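You operate a simulated robot arm through the tools that you are given. There is no shell and no other tool. Be economical: measure what you need, move in short steps, check, and stop when the job is done.

You run a simulated robot arm. Do the job below in one go: nothing can be reset, and whatever is moved stays where it is left.

TASK
Cure the round mould's resin with two bursts of the UV lamp.
Fine: mould on the lamp pad, lamp seated over it; afterwards lift the lamp back and put the hard cast on the desk mat.

Only the result counts: the job must be done as asked and must still hold three seconds after the hand-in. Knocking over, shifting, dropping, spilling or breaking anything else fails it.

THE ROBOT
A 7-joint arm with a two-finger parallel gripper, fixed in place. Base frame: the origin is at the foot of the arm, x ahead of it, y to its left, z up; the work surface is at about z = 0.8. Readings come in m, rad, newtons and seconds.
With the tool pointing down near the work surface it reaches from about 0.3 to 0.74 m from the base axis. Its first joint turns from -2.007 to 2.007 rad. Payload 3.91 kg.
The TCP is the grasp point between the finger pads, 0.03 m short of the fingertips. In the tool frame z runs along the fingers and y along their closing line. The gripper opens to 0.11 m. The fingers are 0.02 m wide and 0.01 m thick; the gripper's body (0.048 by 0.112 m) begins 0.055 m behind the TCP.
Orientation is that of the tool frame in the base frame, as [roll, pitch, yaw] about the fixed x, y, z axes, in that order (R = Rz(yaw) Ry(pitch) Rx(roll)). With the fingers straight down and closing along the base's y, the tool's x points along the base's -x, its y along +y and its z along -z.

THE INTERFACE
- The arm moves only by the tool send_rows. Its argument "moves" is one flat list of numbers, 7 for each row, row after row: the shift along the tool's x, y, z in m, then the turn, a rotation vector about the tool's x, y, z in rad, then the finger opening in m, from 0 to 0.11. In form: [dx, dy, dz, rx, ry, rz, jaw, dx, dy, dz, rx, ry, rz, jaw, ...]. A call has 1 to 12 rows; each row is the pose to reach, as a shift and turn from the pose commanded when the call began, along the tool's axes at that moment. A row lasts 0.2 s, in which the tool goes at most 0.05 m and 0.15 rad; a call with a longer step from one row to the next is refused whole, and so is a gripper value outside its range. Where a pose cannot be reached the arm comes as near as it can. A force on the tool above 40 N (or 10 N above the force at the start of the call, whichever is more), or a blocked arm, ends the call early, and 0.2 s more pass. Each finger travels about 0.108 m/s and halts on what it meets, pressing with about 30 N; the grip force reading is that of the motor and also rises with nothing between the fingers. The clock runs only during rows and for 0.2 s after the last one: add rows that repeat a pose to give the fingers time. The reply holds the time, the measured pose of the TCP, the force on the tool along the base axes, the opening and the grip force, in the units named above and with some noise.
- Cameras (640 x 400 px; columns grow to the right, rows downward): "scene" is fixed at [0.4011, 0.6508, 1.3898]; the picture's right is [-0.93, -0.37, 0.00], its down [-0.26, 0.66, -0.71] and it looks along [0.26, -0.66, -0.71] (base axes); focal length 221 px, centre (320, 200). "wrist" rides on the gripper at [-0.036, 0, -0.057] in the tool frame; the picture's right is [0.00, -1.00, 0.00], its down [0.97, 0.00, -0.24] and it looks along [0.24, 0.00, 0.97] (tool axes); focal length 218 px, centre (320, 200). There is no depth. A picture from a camera that has moved, and an enlarged one, comes with that camera's place and axes in the base frame and with its lens.
- grab_frame(camera): a new picture of that camera. It takes no simulated time.
- lift_body(by): slides the trunk up (or, below 0, down) by that many m; the arm rides with it, the base frame stays. It gives what a move gives, with no picture.
- close_up(camera, box): a new picture of the part [left, top, right, bottom] of that camera's present view, enlarged. It takes no simulated time.
- close_job(): hands the job in; it is judged then, once.

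Go step by step. Nothing tells you positions but the pictures and the camera data: compare them with the known pose of the tool, close in by small moves and look again before you grip or let go. The budget is 120 turns and 68 pictures, counting those below and the enlarged ones. Unless the task says otherwise, let go and move clear before handing in, and close with one line.

The tools are called as a command line: name --argument value ..., lists and objects as JSON in quotes. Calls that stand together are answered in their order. send_rows: Moves the arm, as the interface text tells. Its arguments: {"type":"object","properties":{"moves":{"type":"array"}},"required":["moves"]} The other tools are called the same way: lift_body (by) slides the trunk up or down; grab_frame (camera) takes a picture; close_up (camera, box) takes an enlarged picture of a part of a camera's view; close_job () hands the job in.

At the start:

```text
clock: 0.0
tcp_pos: [0.5807, -0.2954, 1.1572]
orientation: [-3.141, 0.0, 3.14]
ft_force: [-0.7, -0.3, -0.1]
width: 0.1099
finger_force: 0.1
trunk travel left (down, up): [-0.8, 0.19]
```

scene: 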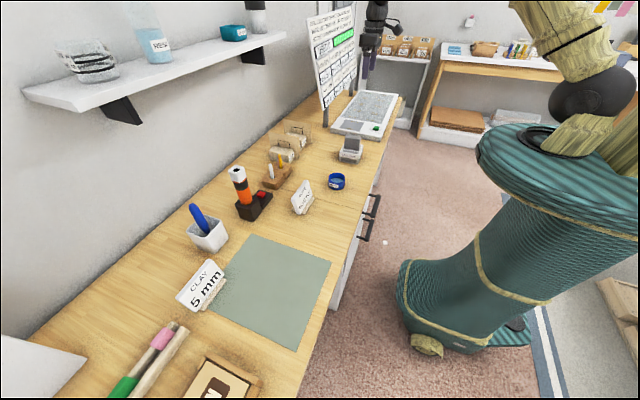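
wrist: 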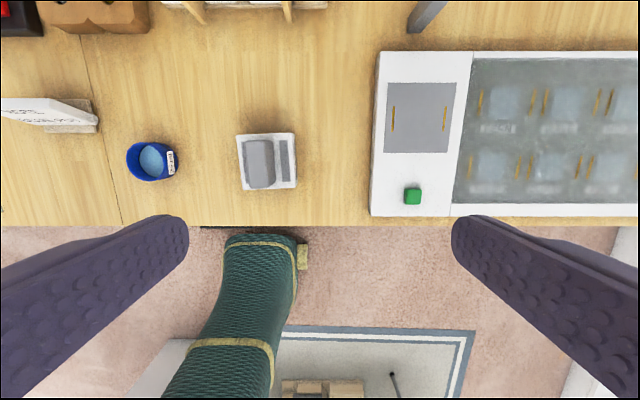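

I see a long desk with a mat, a blue round mould, a small white device with a grey top (possibly the UV lamp), and boards with instructions. I'll look closer at these first.

close_up --camera "scene" --box '[220, 120, 400, 232]'

close_up --camera "wrist" --box '[80, 90, 320, 240]'

close_up --camera "scene" --box '[300, 0, 420, 140]'

```text
3.56 times, centred on (310, 176) of scene
camera zoom: at [0.4011, 0.6508, 1.3898], right [-0.93, -0.37, 0.0], down [-0.26, 0.66, -0.71], along [0.26, -0.66, -0.71], focal length 787 px, centre (356, 285)
```

zoom: 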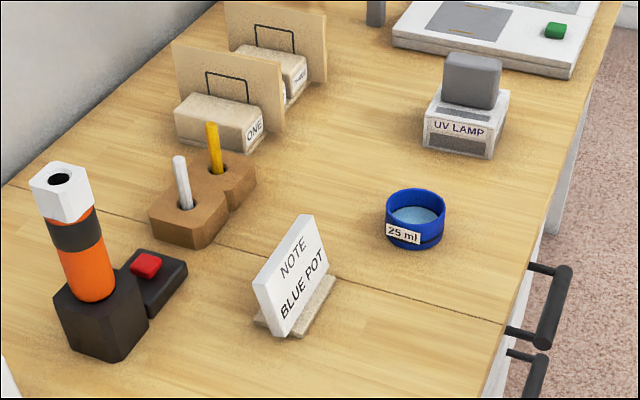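

```text
2.67 times, centred on (200, 165) of wrist
camera zoom: at [0.6178, -0.2967, 1.2148], right [0.0, -1.0, 0.0], down [-0.97, 0.0, 0.24], along [-0.24, 0.0, -0.97], focal length 582 px, centre (640, 293)
```

zoom: 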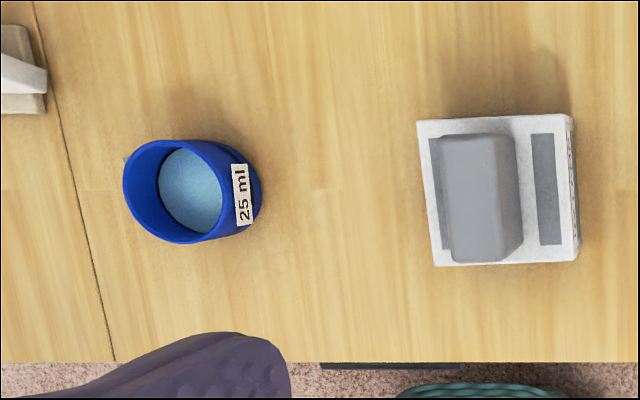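

```text
2.86 times, centred on (360, 70) of scene
camera zoom: at [0.4011, 0.6508, 1.3898], right [-0.93, -0.37, 0.0], down [-0.26, 0.66, -0.71], along [0.26, -0.66, -0.71], focal length 632 px, centre (206, 571)
```

zoom: 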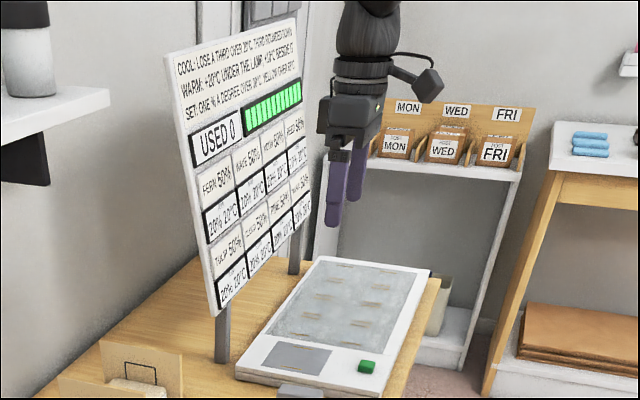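

The board to the far side carries rules and there may be several moulds; I need to read it closely and inspect the tray and pad.

close_up --camera "scene" --box '[304, 0, 364, 60]'

close_up --camera "scene" --box '[310, 50, 370, 120]'

close_up --camera "wrist" --box '[360, 40, 640, 220]'

close_up --camera "scene" --box '[40, 0, 300, 130]'

close_up --camera "scene" --box '[80, 190, 340, 400]'

```text
6.67 times, centred on (334, 30) of scene
camera zoom: at [0.4011, 0.6508, 1.3898], right [-0.93, -0.37, 0.0], down [-0.26, 0.66, -0.71], along [0.26, -0.66, -0.71], focal length 1475 px, centre (227, 1333)
```

zoom: 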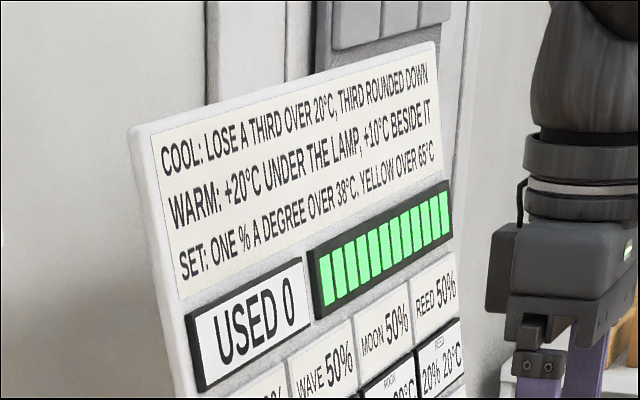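

```text
5.71 times, centred on (340, 85) of scene
camera zoom: at [0.4011, 0.6508, 1.3898], right [-0.93, -0.37, 0.0], down [-0.26, 0.66, -0.71], along [0.26, -0.66, -0.71], focal length 1264 px, centre (206, 857)
```

zoom: 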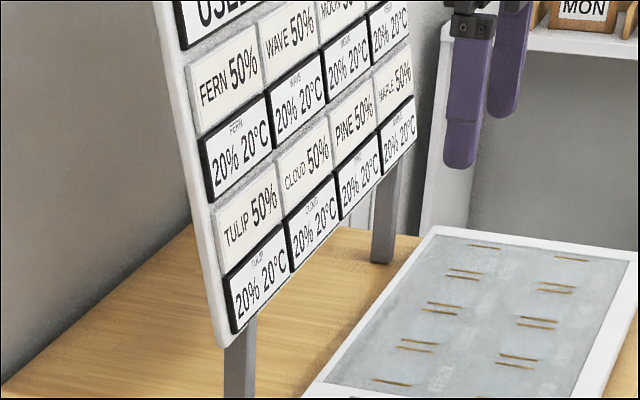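

```text
2.22 times, centred on (500, 130) of wrist
camera zoom: at [0.6178, -0.2967, 1.2148], right [0.0, -1.0, 0.0], down [-0.97, 0.0, 0.24], along [-0.24, 0.0, -0.97], focal length 485 px, centre (-80, 356)
```

zoom: 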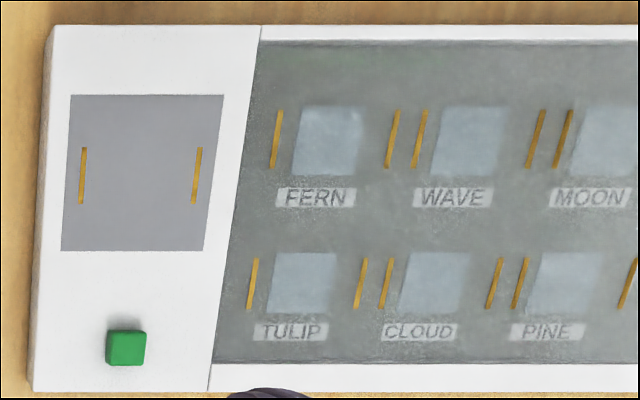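

```text
2.46 times, centred on (170, 65) of scene
camera zoom: at [0.4011, 0.6508, 1.3898], right [-0.93, -0.37, 0.0], down [-0.26, 0.66, -0.71], along [0.26, -0.66, -0.71], focal length 545 px, centre (689, 532)
```

zoom: 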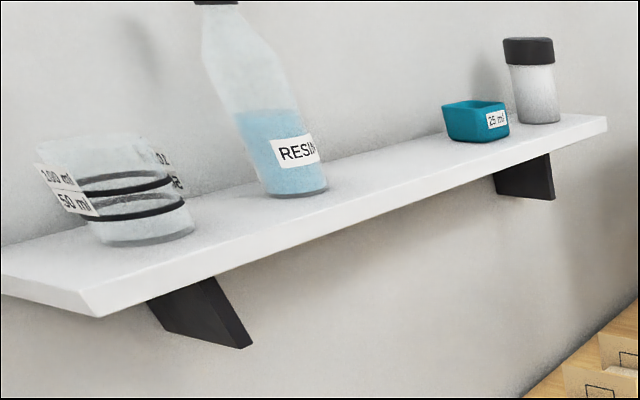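

```text
1.90 times, centred on (210, 295) of scene
camera zoom: at [0.4011, 0.6508, 1.3898], right [-0.93, -0.37, 0.0], down [-0.26, 0.66, -0.71], along [0.26, -0.66, -0.71], focal length 422 px, centre (530, 19)
```

zoom: 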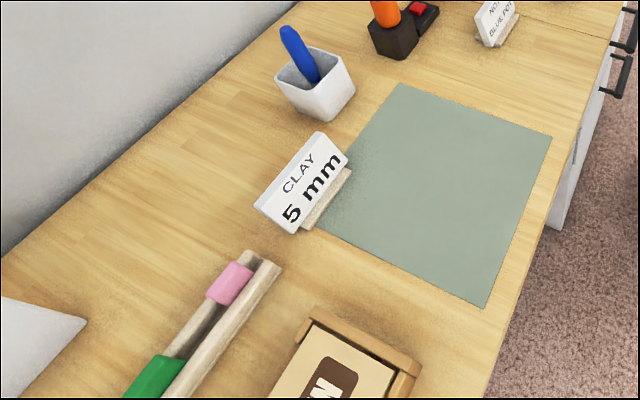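

The cells panel has a bare grey pad with contacts and a green button; the "UV LAMP" is the white box with a grey grip beside the blue round mould. I'll zoom on lamp, pad and mould for sizes.

close_up --camera "scene" --box '[325, 125, 375, 195]'

close_up --camera "scene" --box '[325, 85, 405, 145]'

```text
5.71 times, centred on (350, 160) of scene
camera zoom: at [0.4011, 0.6508, 1.3898], right [-0.93, -0.37, 0.0], down [-0.26, 0.66, -0.71], along [0.26, -0.66, -0.71], focal length 1264 px, centre (149, 429)
```

zoom: 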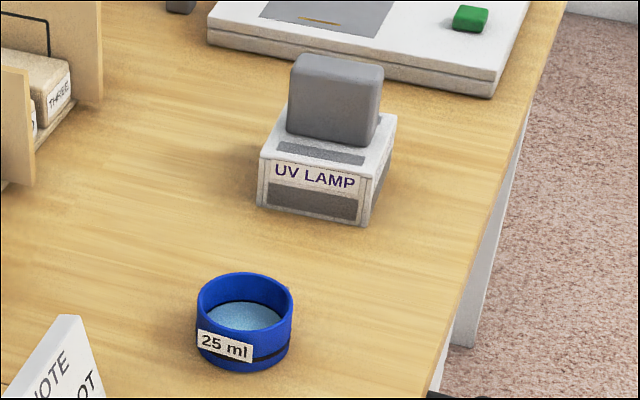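

```text
6.67 times, centred on (365, 115) of scene
camera zoom: at [0.4011, 0.6508, 1.3898], right [-0.93, -0.37, 0.0], down [-0.26, 0.66, -0.71], along [0.26, -0.66, -0.71], focal length 1475 px, centre (20, 767)
```

zoom: 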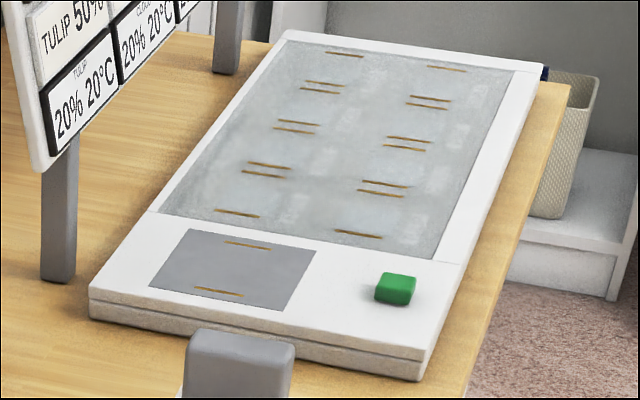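

The lamp is a hollow hood about 9 cm square with a grip; the mould is about 7 cm wide, so it fits under it on the grey pad near (0.66,-0.47). I'll go above the mould to measure it.

send_rows --moves '[-0.0025, 0.036, 0.02, 0, 0, 0, 0.11, -0.005, 0.072, 0.039, 0, 0, 0, 0.11, -0.0075, 0.108, 0.059, 0, 0, 0, 0.11, -0.01, 0.144, 0.078, 0, 0, 0, 0.11, -0.0125, 0.18, 0.098, 0, 0, 0, 0.11, -0.015, 0.216, 0.118, 0, 0, 0, 0.11, -0.0175, 0.252, 0.137, 0, 0, 0, 0.11, -0.02, 0.287, 0.157, 0, 0, 0, 0.11, -0.02, 0.287, 0.157, 0, 0, 0, 0.11]'

grab_frame --camera "wrist"

```text
clock: 2.0
tcp_pos: [0.6006, -0.0091, 0.9986]
orientation: [3.14, 0.0, 3.139]
ft_force: [0.3, -0.5, 0.0]
width: 0.1097
finger_force: 0.0
trunk travel left (down, up): [-0.8, 0.19]
```

```text
55 pictures are left
camera wrist: at [0.6375, -0.0097, 1.0574], right [0.0, -1.0, 0.0], down [-0.97, 0.0, 0.24], along [-0.24, 0.0, -0.97], focal length 218 px, centre (320, 200)
```

wrist: 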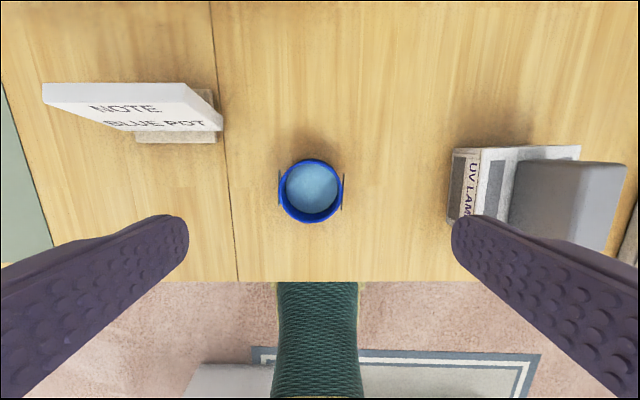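

The mould centre is near (0.593, 0.000), about 6.5 cm across. Before gripping I check how well the arm reaches over the pad.

send_rows --moves '[-0.006, -0.046, 0, 0, 0, 0, 0.11, -0.012, -0.092, 0, 0, 0, 0, 0.11, -0.018, -0.138, 0, 0, 0, 0, 0.11, -0.024, -0.184, 0, 0, 0, 0, 0.11, -0.03, -0.23, 0, 0, 0, 0, 0.11, -0.036, -0.276, 0, 0, 0, 0, 0.11, -0.042, -0.322, 0, 0, 0, 0, 0.11, -0.048, -0.368, 0, 0, 0, 0, 0.11, -0.054, -0.414, 0, 0, 0, 0, 0.11, -0.06, -0.46, 0, 0, 0, 0, 0.11, -0.06, -0.46, 0, 0, 0, 0, 0.11]'

grab_frame --camera "wrist"

```text
clock: 4.4
tcp_pos: [0.6132, -0.4361, 1.0036]
orientation: [3.141, -0.001, -3.141]
ft_force: [0.0, 0.3, 0.0]
width: 0.1102
finger_force: 0.1
out of reach, approached as far as the arm can: row 9, 10, 11
trunk travel left (down, up): [-0.8, 0.19]
```

```text
54 pictures are left
camera wrist: at [0.6495, -0.4363, 1.0621], right [0.0, -1.0, 0.0], down [-0.97, 0.0, 0.24], along [-0.24, 0.0, -0.97], focal length 218 px, centre (320, 200)
```

wrist: 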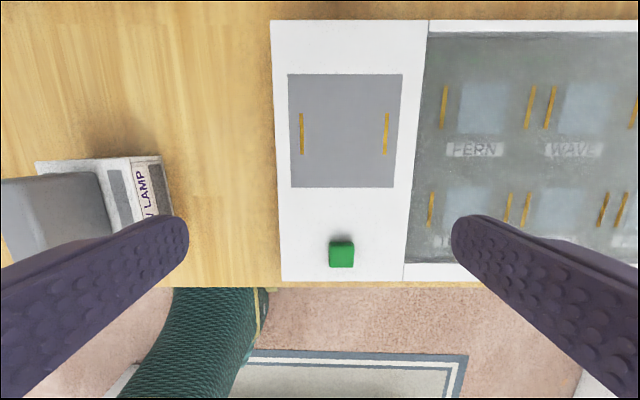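

The pad centre is near (0.664,-0.460), just outside the straight-down reach (0.75 m radius here). I'll test tilting the tool forward about the closing axis to gain reach.

send_rows --moves '[0, 0, 0, 0, -0.14, 0, 0.11, 0, 0, 0, 0, -0.28, 0, 0.11, 0, 0, 0, 0, -0.42, 0, 0.11, 0, 0, 0, 0, -0.42, 0, 0.11]'

```text
clock: 5.4
tcp_pos: [0.6565, -0.4778, 1.0021]
orientation: [3.14, 0.421, -3.141]
ft_force: [0.2, 0.2, -0.3]
width: 0.1099
finger_force: 0.0
out of reach, approached as far as the arm can: row 1, 2, 3, 4
trunk travel left (down, up): [-0.8, 0.19]
```

Tilting by 0.42 rad gives the needed radius. I check it lower down, over the pad.

send_rows --moves '[0.0137, 0.003, 0.034, 0, 0, 0, 0.11, 0.0275, 0.006, 0.068, 0, 0, 0, 0.11, 0.0412, 0.009, 0.102, 0, 0, 0, 0.11, 0.0412, 0.009, 0.102, 0, 0, 0, 0.11]'

grab_frame --camera "wrist"

close_up --camera "scene" --box '[305, 40, 425, 160]'

```text
clock: 6.4
tcp_pos: [0.6562, -0.462, 0.8935]
orientation: [-3.139, 0.42, -3.14]
ft_force: [-0.1, 0.4, -0.2]
width: 0.1103
finger_force: 0.0
out of reach, approached as far as the arm can: row 3, 4
trunk travel left (down, up): [-0.8, 0.19]
```

```text
53 pictures are left
camera wrist: at [0.6665, -0.4628, 0.9607], right [0.0, -1.0, 0.0], down [-0.98, 0.0, -0.18], along [0.18, 0.0, -0.98], focal length 218 px, centre (320, 200)
```

wrist: 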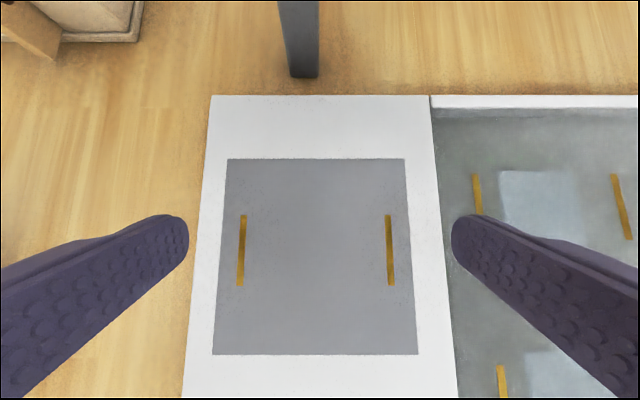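

```text
3.33 times, centred on (365, 100) of scene
camera zoom: at [0.4011, 0.6508, 1.3898], right [-0.93, -0.37, 0.0], down [-0.26, 0.66, -0.71], along [0.26, -0.66, -0.71], focal length 738 px, centre (170, 533)
```

zoom: 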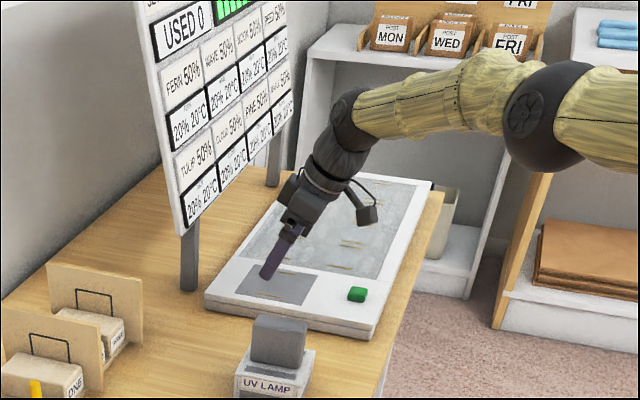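

Pad is centred at about (0.662,-0.460,0.831), at the very edge of reach; I'll back up, return over the mould, and then lower the trunk a little to gain reach at low heights.

send_rows --moves '[-0.008, 0, -0.0485, 0, 0, 0, 0.11, -0.016, 0, -0.097, 0, 0, 0, 0.11, -0.024, 0, -0.1455, 0, 0, 0, 0.11, -0.032, 0, -0.194, 0, 0, 0, 0.11, -0.032, 0.05, -0.194, 0, 0, 0, 0.11, -0.032, 0.1, -0.194, 0, 0, 0, 0.11, -0.032, 0.15, -0.194, 0, 0, 0, 0.11, -0.032, 0.2, -0.194, 0, 0, 0, 0.11, -0.032, 0.25, -0.194, 0, 0, 0, 0.11, -0.032, 0.3, -0.194, 0, 0, 0, 0.11, -0.032, 0.35, -0.194, 0, 0, 0, 0.11, -0.032, 0.4, -0.194, 0, 0, 0, 0.11]'

lift_body --by -0.1

grab_frame --camera "scene"

```text
clock: 9.0
tcp_pos: [0.6065, -0.0592, 1.0797]
orientation: [-3.138, 0.419, -3.141]
ft_force: [-0.3, 0.7, 0.0]
width: 0.11
finger_force: 0.1
trunk travel left (down, up): [-0.8, 0.19]
```

```text
clock: 10.3
tcp_pos: [0.6062, -0.0615, 0.9782]
orientation: [3.142, 0.42, -3.141]
ft_force: [-0.7, 0.4, 0.6]
width: 0.1101
finger_force: 0.0
trunk travel left (down, up): [-0.7, 0.29]
```

```text
51 pictures are left
```

scene: 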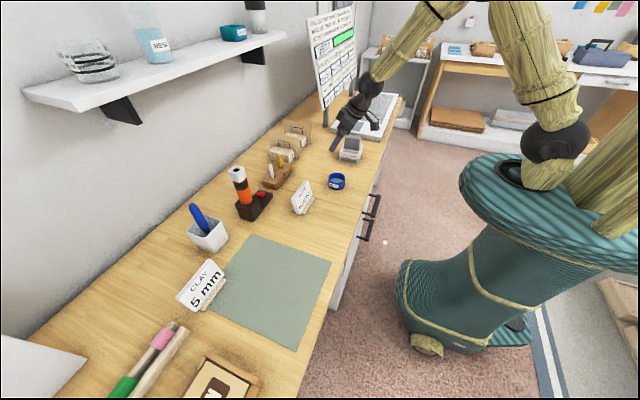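

The trunk is lowered 0.1 m with all clear. I test the pad reach again with this tilt before gripping anything.

send_rows --moves '[-0.006, -0.048, 0.003, 0, 0, 0, 0.11, -0.012, -0.096, 0.006, 0, 0, 0, 0.11, -0.018, -0.144, 0.008, 0, 0, 0, 0.11, -0.024, -0.192, 0.011, 0, 0, 0, 0.11, -0.03, -0.24, 0.014, 0, 0, 0, 0.11, -0.036, -0.288, 0.016, 0, 0, 0, 0.11, -0.043, -0.336, 0.019, 0, 0, 0, 0.11, -0.0516, -0.38, 0.023, 0, 0, 0, 0.11, -0.0516, -0.4, 0.023, 0, 0, 0, 0.11, -0.0366, -0.4, 0.057, 0, 0, 0, 0.11, -0.0216, -0.4, 0.09, 0, 0, 0, 0.11, -0.0067, -0.4, 0.1234, 0, 0, 0, 0.11]'

```text
clock: 12.9
tcp_pos: [0.6645, -0.4626, 0.8687]
orientation: [-3.14, 0.419, -3.141]
ft_force: [0.0, 0.8, 0.2]
width: 0.11
finger_force: 0.0
trunk travel left (down, up): [-0.7, 0.29]
```

The pad is now in reach at working height with this same tilt. One picture here fixes the pad centre relative to the tool.

grab_frame --camera "wrist"

```text
50 pictures are left
camera wrist: at [0.6759, -0.4618, 0.9359], right [0.0, -1.0, 0.0], down [-0.98, 0.0, -0.18], along [0.18, 0.0, -0.98], focal length 218 px, centre (320, 200)
```

wrist: 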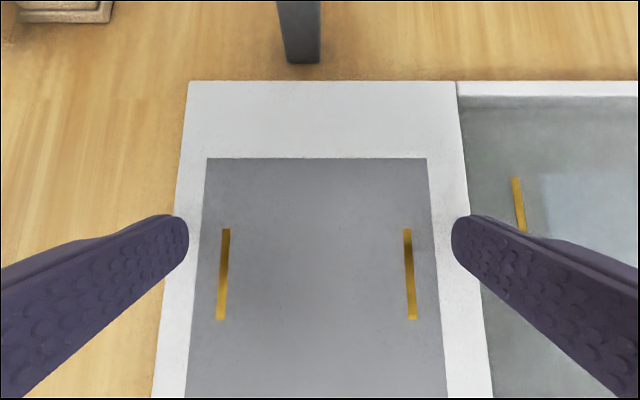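

Pad centre confirmed at about (0.661,-0.460). Back over the mould with the tilted tool.

send_rows --moves '[-0.015, 0.014, -0.0335, 0, 0, 0, 0.11, -0.03, 0.028, -0.067, 0, 0, 0, 0.11, -0.0449, 0.042, -0.1004, 0, 0, 0, 0.11, -0.038, 0.088, -0.1036, 0, 0, 0, 0.11, -0.031, 0.135, -0.107, 0, 0, 0, 0.11, -0.024, 0.181, -0.11, 0, 0, 0, 0.11, -0.017, 0.228, -0.113, 0, 0, 0, 0.11, -0.01, 0.274, -0.116, 0, 0, 0, 0.11, -0.003, 0.321, -0.119, 0, 0, 0, 0.11, 0.004, 0.367, -0.122, 0, 0, 0, 0.11, 0.011, 0.414, -0.126, 0, 0, 0, 0.11, 0.019, 0.46, -0.129, 0, 0, 0, 0.11]'

grab_frame --camera "wrist"

```text
clock: 15.5
tcp_pos: [0.5952, 0.0003, 0.9804]
orientation: [-3.139, 0.421, 3.142]
ft_force: [0.2, 0.9, -0.3]
width: 0.11
finger_force: 0.0
trunk travel left (down, up): [-0.7, 0.29]
```

```text
49 pictures are left
camera wrist: at [0.6046, -0.0009, 1.0472], right [0.0, -1.0, 0.0], down [-0.98, 0.0, -0.18], along [0.18, 0.0, -0.98], focal length 218 px, centre (320, 200)
```

wrist: 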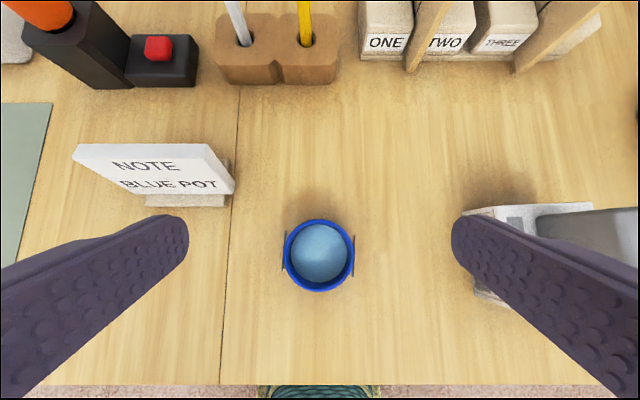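

The mould is centred at about (0.591,-0.001), directly below. I descend around it and close gently.

send_rows --moves '[0.0198, -0.0005, 0.0419, 0, 0, 0, 0.11, 0.0396, -0.001, 0.0838, 0, 0, 0, 0.11, 0.0594, -0.001, 0.1257, 0, 0, 0, 0.11, 0.0594, -0.001, 0.1257, 0, 0, 0, 0.11]'

grab_frame --camera "wrist"

```text
clock: 16.5
tcp_pos: [0.5909, -0.0027, 0.8417]
orientation: [-3.141, 0.42, 3.142]
ft_force: [0.0, 0.5, 0.0]
width: 0.1102
finger_force: 0.0
trunk travel left (down, up): [-0.7, 0.29]
```

```text
48 pictures are left
camera wrist: at [0.6001, -0.0025, 0.908], right [0.0, -1.0, 0.0], down [-0.98, 0.0, -0.18], along [0.18, 0.0, -0.98], focal length 218 px, centre (320, 200)
```

wrist: 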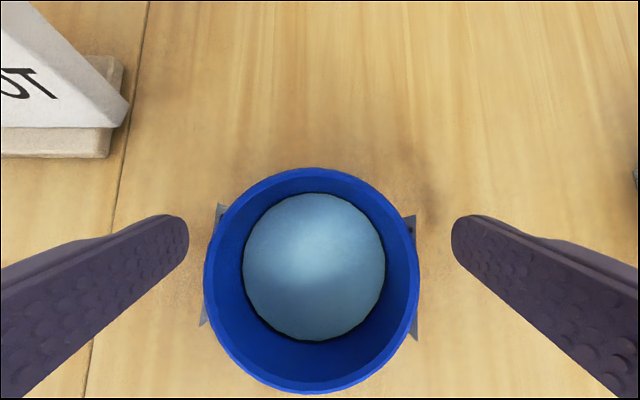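

The mould sits between the fingers, about 3 mm toward the base; I nudge and close.

send_rows --moves '[0.0043, 0.002, 0.0025, 0, 0, 0, 0.11, 0.0043, 0.002, 0.0025, 0, 0, 0, 0.08, 0.0043, 0.002, 0.0025, 0, 0, 0, 0.06, 0.0043, 0.002, 0.0025, 0, 0, 0, 0.055, 0.0043, 0.002, 0.0025, 0, 0, 0, 0.055]'

```text
clock: 17.7
tcp_pos: [0.5865, -0.0004, 0.8359]
orientation: [3.141, 0.42, -3.141]
ft_force: [0.6, 0.8, 0.7]
width: 0.0649
finger_force: 30.4
trunk travel left (down, up): [-0.7, 0.29]
```

Gripped at 65 mm width with force. I lift it straight up slowly.

send_rows --moves '[-0.0088, 0, -0.0198, 0, 0, 0, 0.055, -0.0177, 0, -0.0396, 0, 0, 0, 0.055, -0.0265, 0, -0.0593, 0, 0, 0, 0.055, -0.0353, 0, -0.0791, 0, 0, 0, 0.055, -0.0442, 0, -0.0989, 0, 0, 0, 0.055, -0.053, 0, -0.1187, 0, 0, 0, 0.055]'

grab_frame --camera "wrist"

close_up --camera "scene" --box '[290, 80, 410, 200]'

```text
clock: 19.1
tcp_pos: [0.5876, 0.0002, 0.9663]
orientation: [3.141, 0.418, 3.142]
ft_force: [-0.2, -0.1, -0.5]
width: 0.0648
finger_force: 30.1
trunk travel left (down, up): [-0.7, 0.29]
```

```text
47 pictures are left
camera wrist: at [0.5973, -0.0006, 1.0341], right [0.0, -1.0, 0.0], down [-0.98, 0.0, -0.18], along [0.18, 0.0, -0.98], focal length 218 px, centre (320, 200)
```

wrist: 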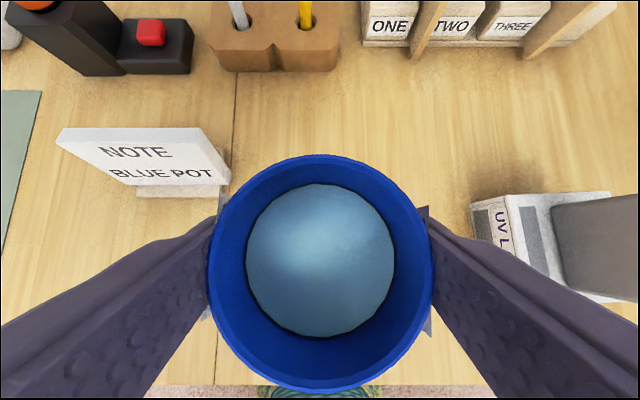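

```text
3.33 times, centred on (350, 140) of scene
camera zoom: at [0.4011, 0.6508, 1.3898], right [-0.93, -0.37, 0.0], down [-0.26, 0.66, -0.71], along [0.26, -0.66, -0.71], focal length 738 px, centre (220, 400)
```

zoom: 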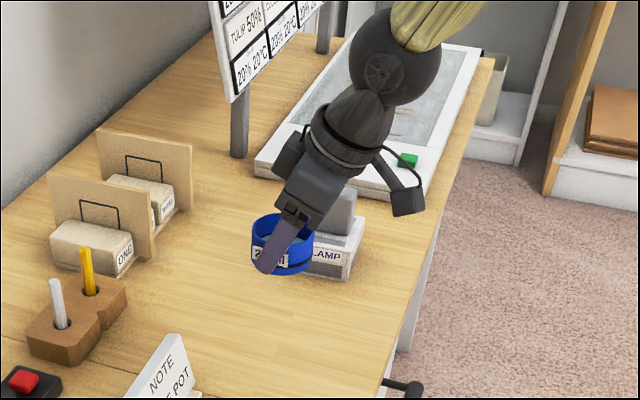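

The mould hangs level and full. I raise a bit more and carry it smoothly past the lamp toward the pad.

send_rows --moves '[-0.007, 0, -0.016, 0, 0, 0, 0.055, -0.0139, -0.005, -0.031, 0, 0, 0, 0.055, -0.017, -0.03, -0.0296, 0, 0, 0, 0.055, -0.0215, -0.06, -0.0276, 0, 0, 0, 0.055, -0.026, -0.09, -0.0256, 0, 0, 0, 0.055, -0.0305, -0.12, -0.0236, 0, 0, 0, 0.055, -0.035, -0.15, -0.0216, 0, 0, 0, 0.055, -0.0395, -0.18, -0.0196, 0, 0, 0, 0.055, -0.044, -0.21, -0.0176, 0, 0, 0, 0.055, -0.0485, -0.24, -0.0156, 0, 0, 0, 0.055, -0.052, -0.265, -0.014, 0, 0, 0, 0.055, -0.053, -0.275, -0.0135, 0, 0, 0, 0.055]'

```text
clock: 21.7
tcp_pos: [0.63, -0.2765, 1.0018]
orientation: [3.141, 0.42, -3.138]
ft_force: [-0.2, -0.5, -0.2]
width: 0.0645
finger_force: 29.2
trunk travel left (down, up): [-0.7, 0.29]
```

Over half way; I continue to above the pad and start down.

send_rows --moves '[-0.002, -0.01, 0.001, 0, 0, 0, 0.055, -0.0065, -0.04, 0.0028, 0, 0, 0, 0.055, -0.011, -0.07, 0.0048, 0, 0, 0, 0.055, -0.0155, -0.1, 0.0068, 0, 0, 0, 0.055, -0.02, -0.13, 0.0088, 0, 0, 0, 0.055, -0.0245, -0.16, 0.0108, 0, 0, 0, 0.055, -0.0274, -0.1835, 0.0122, 0, 0, 0, 0.055, -0.0182, -0.1835, 0.0328, 0, 0, 0, 0.055, -0.009, -0.1835, 0.0533, 0, 0, 0, 0.055, 0.0002, -0.1835, 0.0739, 0, 0, 0, 0.055, 0.0093, -0.1835, 0.0944, 0, 0, 0, 0.055, 0.0093, -0.1835, 0.0944, 0, 0, 0, 0.055]'

grab_frame --camera "wrist"

close_up --camera "scene" --box '[325, 70, 405, 150]'

```text
clock: 24.3
tcp_pos: [0.6609, -0.4598, 0.9116]
orientation: [-3.14, 0.42, -3.142]
ft_force: [0.1, -0.7, -1.6]
width: 0.0648
finger_force: 30.2
trunk travel left (down, up): [-0.7, 0.29]
```

```text
45 pictures are left
camera wrist: at [0.6709, -0.4596, 0.979], right [0.0, -1.0, 0.0], down [-0.98, 0.0, -0.18], along [0.18, 0.0, -0.98], focal length 218 px, centre (320, 200)
```

wrist: 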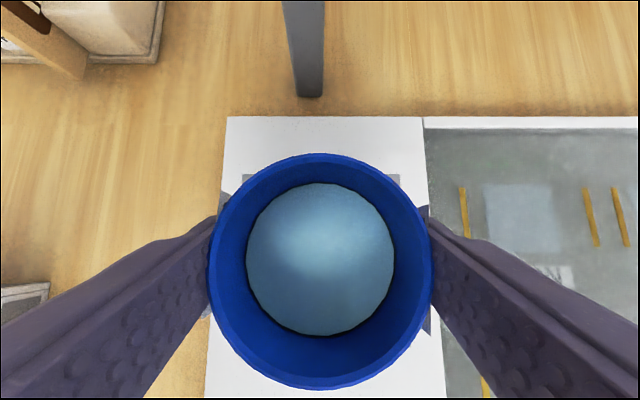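

```text
5.00 times, centred on (365, 110) of scene
camera zoom: at [0.4011, 0.6508, 1.3898], right [-0.93, -0.37, 0.0], down [-0.26, 0.66, -0.71], along [0.26, -0.66, -0.71], focal length 1106 px, centre (95, 650)
```

zoom: 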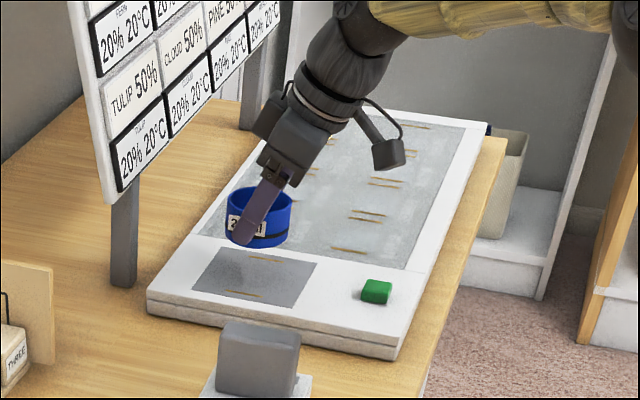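

Aligned above the pad. Lower the last 4.5 cm gently.

send_rows --moves '[0.0045, 0, 0.01, 0, 0, 0, 0.055, 0.009, 0, 0.02, 0, 0, 0, 0.055, 0.0134, 0, 0.03, 0, 0, 0, 0.055, 0.0163, 0, 0.0365, 0, 0, 0, 0.055, 0.0175, 0, 0.0393, 0, 0, 0, 0.055, 0.0183, 0, 0.0411, 0, 0, 0, 0.055]'

close_up --camera "scene" --box '[325, 80, 395, 140]'

```text
clock: 25.7
tcp_pos: [0.6598, -0.4585, 0.8671]
orientation: [-3.139, 0.419, 3.141]
ft_force: [-0.3, 0.0, 3.5]
width: 0.0647
finger_force: 30.1
trunk travel left (down, up): [-0.7, 0.29]
```

```text
6.67 times, centred on (360, 110) of scene
camera zoom: at [0.4011, 0.6508, 1.3898], right [-0.93, -0.37, 0.0], down [-0.26, 0.66, -0.71], along [0.26, -0.66, -0.71], focal length 1475 px, centre (53, 800)
```

zoom: 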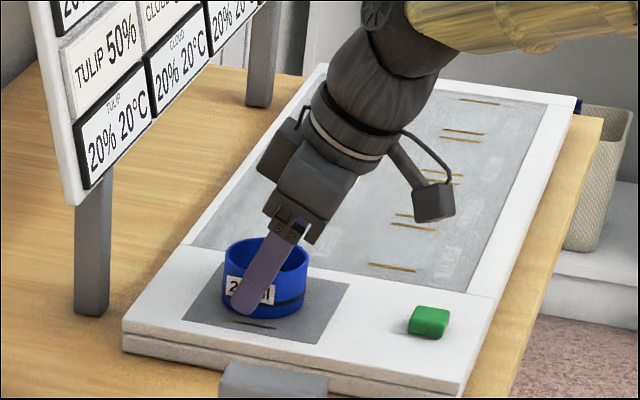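

It touches the pad (3.5 N up). I open the fingers and rise straight up, then look.

send_rows --moves '[0, 0, 0, 0, 0, 0, 0.07, 0, 0, 0, 0, 0, 0, 0.085, 0, 0, 0, 0, 0, 0, 0.1, -0.0082, 0, -0.0183, 0, 0, 0, 0.1, -0.0163, 0, -0.0365, 0, 0, 0, 0.1, -0.0286, 0, -0.0639, 0, 0, 0, 0.1, -0.0449, 0, -0.1004, 0, 0, 0, 0.1, -0.0449, 0, -0.1004, 0, 0, 0, 0.1]'

grab_frame --camera "wrist"

```text
clock: 27.5
tcp_pos: [0.6619, -0.4595, 0.9755]
orientation: [3.141, 0.419, 3.141]
ft_force: [-0.4, -0.3, -0.6]
width: 0.0999
finger_force: 0.0
trunk travel left (down, up): [-0.7, 0.29]
```

```text
42 pictures are left
camera wrist: at [0.6716, -0.4599, 1.0434], right [0.0, -1.0, 0.0], down [-0.98, 0.0, -0.18], along [0.18, 0.0, -0.98], focal length 218 px, centre (320, 200)
```

wrist: 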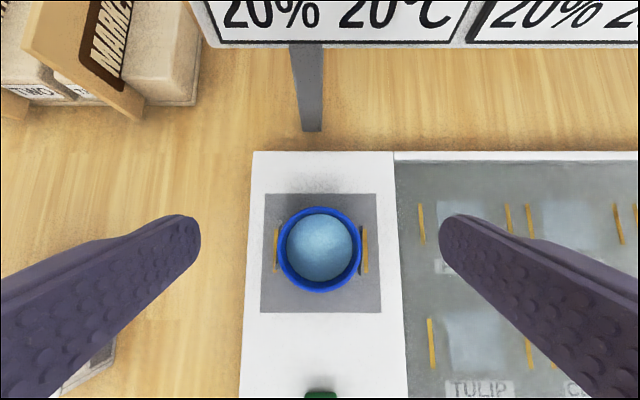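

The mould stands centred between the contacts. Next I go above the lamp and measure its grip.

send_rows --moves '[-0.0092, 0.01, -0.0205, 0, 0, 0, 0.11, -0.0184, 0.02, -0.0411, 0, 0, 0, 0.11, -0.009, 0.06, -0.0452, 0, 0, 0, 0.11, 0.0, 0.1, -0.0493, 0, 0, 0, 0.11, 0.009, 0.14, -0.0534, 0, 0, 0, 0.11, 0.0182, 0.18, -0.0575, 0, 0, 0, 0.11, 0.0273, 0.22, -0.0616, 0, 0, 0, 0.11, 0.0364, 0.2525, -0.0656, 0, 0, 0, 0.11, 0.0364, 0.2525, -0.0656, 0, 0, 0, 0.11]'

grab_frame --camera "wrist"

```text
clock: 29.5
tcp_pos: [0.6009, -0.2078, 1.0195]
orientation: [-3.141, 0.421, -3.141]
ft_force: [-0.4, -0.3, 0.0]
width: 0.1102
finger_force: 0.1
trunk travel left (down, up): [-0.7, 0.29]
```

```text
41 pictures are left
camera wrist: at [0.6115, -0.2065, 1.0877], right [0.0, -1.0, 0.0], down [-0.98, 0.0, -0.18], along [0.18, 0.0, -0.98], focal length 218 px, centre (320, 200)
```

wrist: 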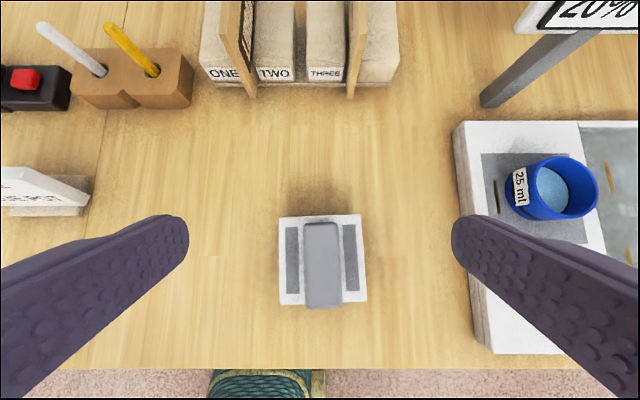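

The lamp is near (0.592,-0.209), body top about 0.855 and grip top about 0.91, turned only ~2.5°. I descend around the grip and check before closing.

send_rows --moves '[0.0197, -0.0003, 0.0367, 0, 0, 0, 0.11, 0.0393, -0.0006, 0.0733, 0, 0, 0, 0.11, 0.05, -0.001, 0.093, 0, 0, 0, 0.11, 0.059, -0.001, 0.11, 0, 0, 0, 0.11, 0.059, -0.001, 0.11, 0, 0, 0, 0.11]'

grab_frame --camera "wrist"

close_up --camera "scene" --box '[325, 110, 395, 180]'

```text
clock: 30.7
tcp_pos: [0.5923, -0.2073, 0.8957]
orientation: [-3.141, 0.42, -3.141]
ft_force: [0.1, -0.6, 0.7]
width: 0.11
finger_force: 0.1
trunk travel left (down, up): [-0.7, 0.29]
```

```text
40 pictures are left
camera wrist: at [0.6023, -0.2076, 0.9628], right [0.0, -1.0, 0.0], down [-0.98, 0.0, -0.18], along [0.18, 0.0, -0.98], focal length 218 px, centre (320, 200)
```

wrist: 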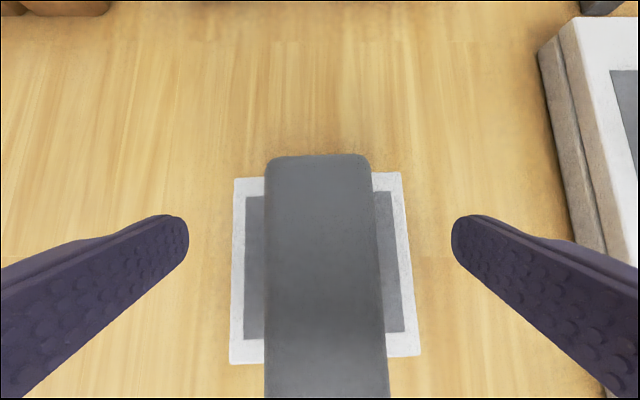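

```text
5.71 times, centred on (360, 145) of scene
camera zoom: at [0.4011, 0.6508, 1.3898], right [-0.93, -0.37, 0.0], down [-0.26, 0.66, -0.71], along [0.26, -0.66, -0.71], focal length 1264 px, centre (91, 514)
```

zoom: 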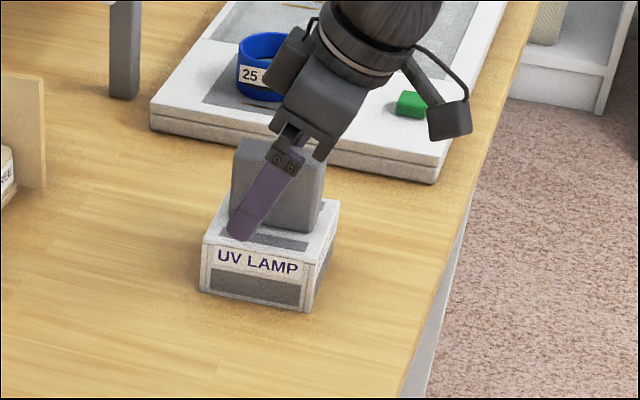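

Fingers straddle the grip cleanly above the hood. Closing.

send_rows --moves '[0, 0, 0, 0, 0, 0, 0.08, 0, 0, 0, 0, 0, 0, 0.05, 0, 0, 0, 0, 0, 0, 0.03, 0, 0, 0, 0, 0, 0, 0.02, 0, 0, 0, 0, 0, 0, 0.02, 0, 0, 0, 0, 0, 0, 0.02]'

grab_frame --camera "wrist"

```text
clock: 32.1
tcp_pos: [0.5909, -0.2078, 0.896]
orientation: [3.14, 0.421, -3.14]
ft_force: [-0.1, -0.1, 1.6]
width: 0.0299
finger_force: 29.8
trunk travel left (down, up): [-0.7, 0.29]
```

```text
38 pictures are left
camera wrist: at [0.6023, -0.2076, 0.9631], right [0.0, -1.0, 0.0], down [-0.98, 0.0, -0.18], along [0.18, 0.0, -0.98], focal length 218 px, centre (320, 200)
```

wrist: 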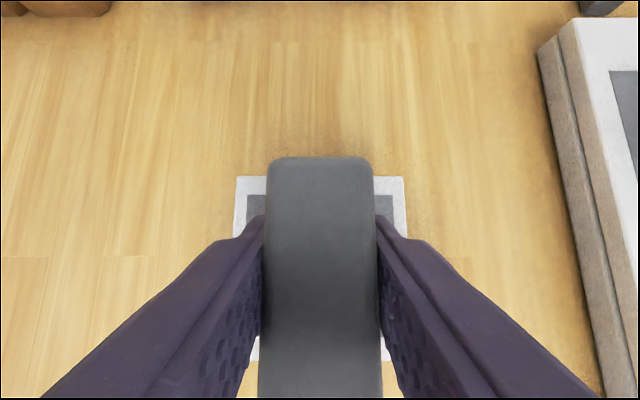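

Grip closed at 30 mm and the lamp is square with the gripper, centred on the TCP. I lift straight up.

send_rows --moves '[-0.0041, 0, -0.0091, 0, 0, 0, 0.02, -0.0122, 0, -0.0274, 0, 0, 0, 0.02, -0.0204, 0, -0.0457, 0, 0, 0, 0.02, -0.0286, 0, -0.0639, 0, 0, 0, 0.02, -0.0367, 0, -0.0822, 0, 0, 0, 0.02, -0.047, 0, -0.105, 0, 0, 0, 0.02, -0.049, 0, -0.1096, 0, 0, 0, 0.02]'

close_up --camera "scene" --box '[315, 80, 405, 170]'

grab_frame --camera "wrist"

```text
clock: 33.7
tcp_pos: [0.5921, -0.2052, 1.0151]
orientation: [3.141, 0.417, -3.141]
ft_force: [0.2, 0.3, -2.7]
width: 0.0296
finger_force: 29.9
trunk travel left (down, up): [-0.7, 0.29]
```

```text
4.44 times, centred on (360, 125) of scene
camera zoom: at [0.4011, 0.6508, 1.3898], right [-0.93, -0.37, 0.0], down [-0.26, 0.66, -0.71], along [0.26, -0.66, -0.71], focal length 984 px, centre (142, 533)
```

zoom: 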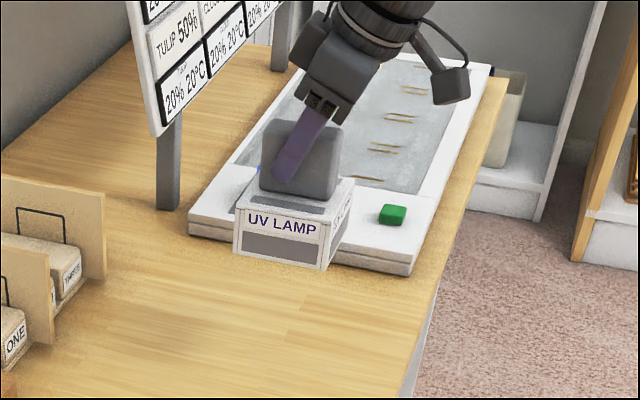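

```text
36 pictures are left
camera wrist: at [0.6025, -0.2067, 1.0839], right [0.0, -1.0, 0.0], down [-0.98, 0.0, -0.18], along [0.18, 0.0, -0.98], focal length 218 px, centre (320, 200)
```

wrist: 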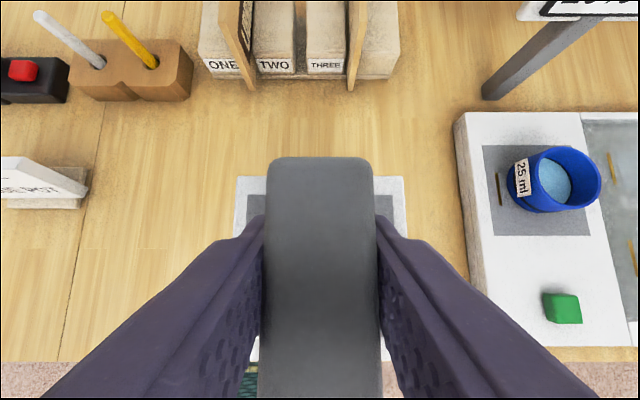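

The lamp is lifted level. I carry it across, above the mould.

send_rows --moves '[-0.004, -0.016, 0.0018, 0, 0, 0, 0.02, -0.0126, -0.0505, 0.0056, 0, 0, 0, 0.02, -0.0221, -0.0884, 0.0099, 0, 0, 0, 0.02, -0.0315, -0.1262, 0.0141, 0, 0, 0, 0.02, -0.041, -0.1641, 0.0183, 0, 0, 0, 0.02, -0.0504, -0.202, 0.0226, 0, 0, 0, 0.02, -0.0583, -0.2336, 0.0261, 0, 0, 0, 0.02, -0.063, -0.2525, 0.0282, 0, 0, 0, 0.02, -0.063, -0.2525, 0.0282, 0, 0, 0, 0.02]'

grab_frame --camera "wrist"

close_up --camera "scene" --box '[315, 60, 405, 150]'

```text
clock: 35.7
tcp_pos: [0.6613, -0.4616, 1.0144]
orientation: [3.141, 0.418, -3.141]
ft_force: [-0.2, 0.7, -2.4]
width: 0.0297
finger_force: 29.7
trunk travel left (down, up): [-0.7, 0.29]
```

```text
35 pictures are left
camera wrist: at [0.6705, -0.4613, 1.0821], right [0.0, -1.0, 0.0], down [-0.98, 0.0, -0.18], along [0.18, 0.0, -0.98], focal length 218 px, centre (320, 200)
```

wrist: 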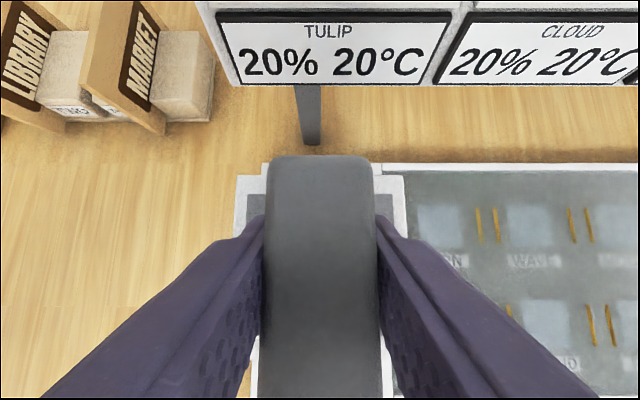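

```text
4.44 times, centred on (360, 105) of scene
camera zoom: at [0.4011, 0.6508, 1.3898], right [-0.93, -0.37, 0.0], down [-0.26, 0.66, -0.71], along [0.26, -0.66, -0.71], focal length 984 px, centre (142, 622)
```

zoom: 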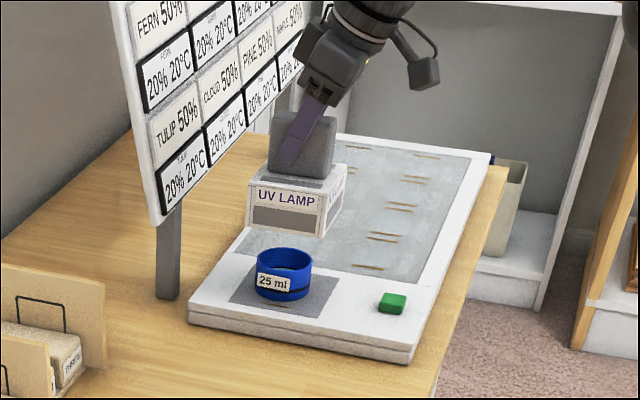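

Everything lines up roughly; the hood clearance is small, so I come down to just above the mould rim and look closely.

send_rows --moves '[0.0041, 0, 0.0091, 0, 0, 0, 0.02, 0.0082, 0, 0.0183, 0, 0, 0, 0.02, 0.0114, 0, 0.0256, 0, 0, 0, 0.02, 0.0114, 0, 0.0256, 0, 0, 0, 0.02]'

close_up --camera "scene" --box '[330, 88, 380, 138]'

```text
clock: 36.7
tcp_pos: [0.6613, -0.4609, 0.9868]
orientation: [-3.141, 0.418, 3.141]
ft_force: [-0.1, -0.1, -1.9]
width: 0.0298
finger_force: 30.6
trunk travel left (down, up): [-0.7, 0.29]
```

```text
8.00 times, centred on (355, 113) of scene
camera zoom: at [0.4011, 0.6508, 1.3898], right [-0.93, -0.37, 0.0], down [-0.26, 0.66, -0.71], along [0.26, -0.66, -0.71], focal length 1770 px, centre (40, 896)
```

zoom: 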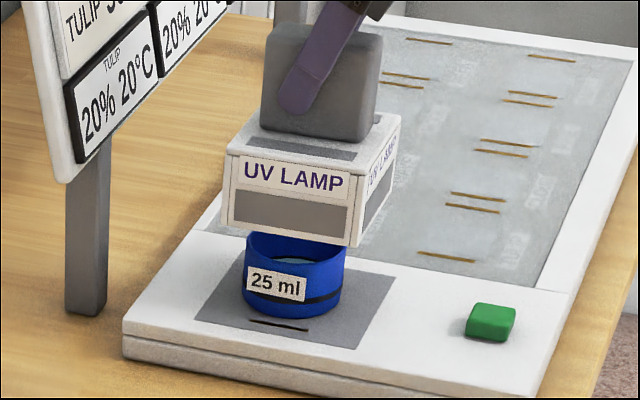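

Both views agree that the lamp sits about 4 mm nearer the base than the mould, with y aligned. I shift it 4 mm outward and lower it past the rim while watching force.

send_rows --moves '[-0.0037, 0, 0.0016, 0, 0, 0, 0.02, -0.0037, 0, 0.0016, 0, 0, 0, 0.02, -0.0004, 0, 0.0089, 0, 0, 0, 0.02, 0.0029, 0, 0.0162, 0, 0, 0, 0.02, 0.0053, 0, 0.0217, 0, 0, 0, 0.02, 0.0078, 0, 0.0272, 0, 0, 0, 0.02]'

close_up --camera "scene" --box '[330, 88, 380, 138]'

```text
clock: 38.1
tcp_pos: [0.665, -0.4611, 0.9587]
orientation: [-3.141, 0.419, 3.141]
ft_force: [0.1, 0.4, -2.8]
width: 0.0296
finger_force: 29.7
trunk travel left (down, up): [-0.7, 0.29]
```

```text
8.00 times, centred on (355, 113) of scene
camera zoom: at [0.4011, 0.6508, 1.3898], right [-0.93, -0.37, 0.0], down [-0.26, 0.66, -0.71], along [0.26, -0.66, -0.71], focal length 1770 px, centre (40, 896)
```

zoom: 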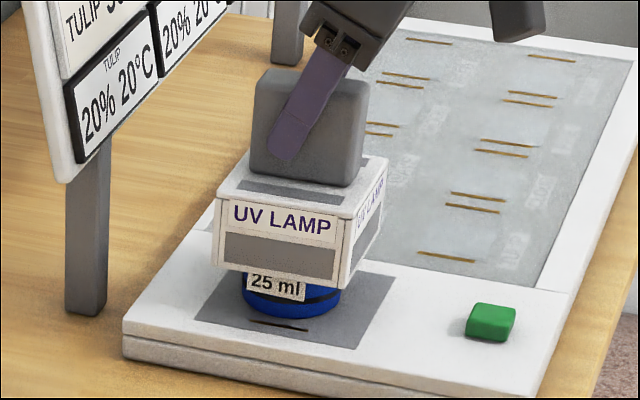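

No contact force and the hood has passed the rim. I continue down to the pad.

send_rows --moves '[0.0024, 0, 0.0055, 0, 0, 0, 0.02, 0.0049, 0, 0.011, 0, 0, 0, 0.02, 0.0073, 0, 0.0164, 0, 0, 0, 0.02, 0.0098, 0, 0.0219, 0, 0, 0, 0.02, 0.0114, 0, 0.0256, 0, 0, 0, 0.02]'

close_up --camera "scene" --box '[330, 88, 380, 138]'

```text
clock: 39.3
tcp_pos: [0.6654, -0.4612, 0.9309]
orientation: [-3.141, 0.418, -3.14]
ft_force: [0.5, -0.1, -3.1]
width: 0.03
finger_force: 30.2
trunk travel left (down, up): [-0.7, 0.29]
```

```text
8.00 times, centred on (355, 113) of scene
camera zoom: at [0.4011, 0.6508, 1.3898], right [-0.93, -0.37, 0.0], down [-0.26, 0.66, -0.71], along [0.26, -0.66, -0.71], focal length 1770 px, centre (40, 896)
```

zoom: 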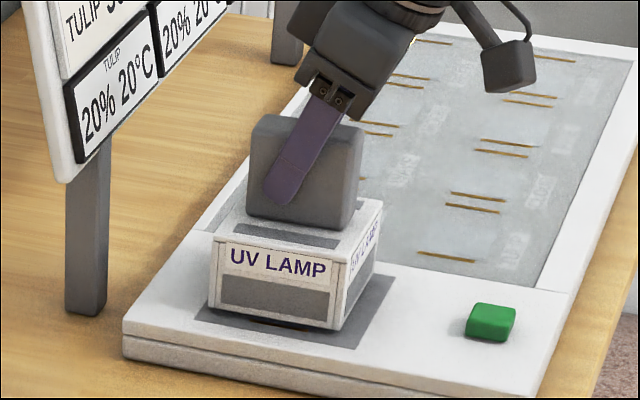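

Just above the pad with no contact; I seat it with the last few millimetres.

send_rows --moves '[0.0018, 0, -0.0008, 0, 0, 0, 0.02, 0.0024, 0, 0.0006, 0, 0, 0, 0.02, 0.003, 0, 0.0019, 0, 0, 0, 0.02, 0.0034, 0, 0.0028, 0, 0, 0, 0.02, 0.0037, 0, 0.0035, 0, 0, 0, 0.02]'

```text
clock: 40.5
tcp_pos: [0.6643, -0.4592, 0.9263]
orientation: [-3.141, 0.419, -3.141]
ft_force: [-0.3, -0.3, -3.3]
width: 0.0297
finger_force: 30.4
trunk travel left (down, up): [-0.7, 0.29]
```

Still carrying the weight (−3 N); I go down a few more millimetres until contact.

send_rows --moves '[0.0004, 0, 0.0009, 0, 0, 0, 0.02, 0.0008, 0, 0.0018, 0, 0, 0, 0.02, 0.0012, 0, 0.0027, 0, 0, 0, 0.02]'

close_up --camera "scene" --box '[330, 88, 380, 138]'

```text
clock: 41.3
tcp_pos: [0.6625, -0.4602, 0.9261]
orientation: [-3.14, 0.422, 3.142]
ft_force: [3.5, -1.0, 8.7]
width: 0.0298
finger_force: 29.7
trunk travel left (down, up): [-0.7, 0.29]
```

```text
8.00 times, centred on (355, 113) of scene
camera zoom: at [0.4011, 0.6508, 1.3898], right [-0.93, -0.37, 0.0], down [-0.26, 0.66, -0.71], along [0.26, -0.66, -0.71], focal length 1770 px, centre (40, 896)
```

zoom: 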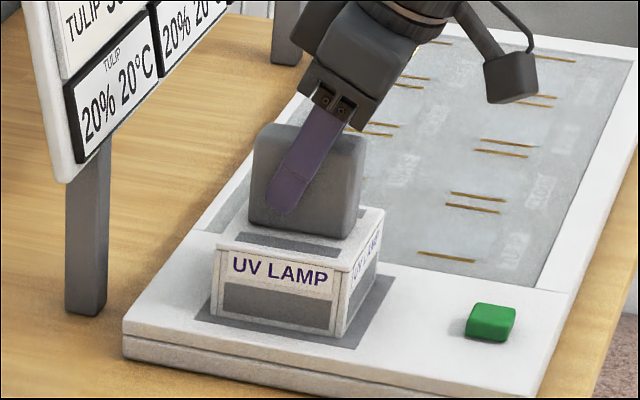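

Contact, and the hood stands flat on the pad. I let go and rise.

send_rows --moves '[-0.0008, 0, -0.0018, 0, 0, 0, 0.03, -0.0008, 0, -0.0018, 0, 0, 0, 0.05, -0.0008, 0, -0.0018, 0, 0, 0, 0.07, -0.0008, 0, -0.0018, 0, 0, 0, 0.07, -0.009, 0, -0.0201, 0, 0, 0, 0.07, -0.0204, 0, -0.0457, 0, 0, 0, 0.07, -0.0347, 0, -0.0776, 0, 0, 0, 0.07, -0.049, 0, -0.1096, 0, 0, 0, 0.07, -0.049, 0, -0.1096, 0, 0, 0, 0.07]'

grab_frame --camera "wrist"

```text
clock: 43.3
tcp_pos: [0.6627, -0.4598, 1.0437]
orientation: [3.142, 0.418, -3.141]
ft_force: [-0.2, 0.4, 0.8]
width: 0.0699
finger_force: 0.1
trunk travel left (down, up): [-0.7, 0.29]
```

```text
29 pictures are left
camera wrist: at [0.6724, -0.4596, 1.1115], right [0.0, -1.0, 0.0], down [-0.98, 0.0, -0.18], along [0.18, 0.0, -0.98], focal length 218 px, centre (320, 200)
```

wrist: 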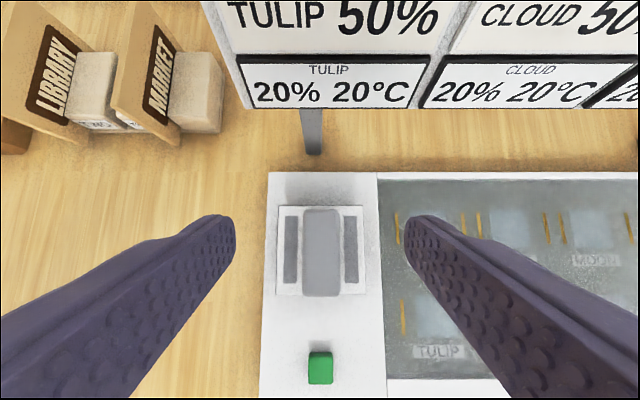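

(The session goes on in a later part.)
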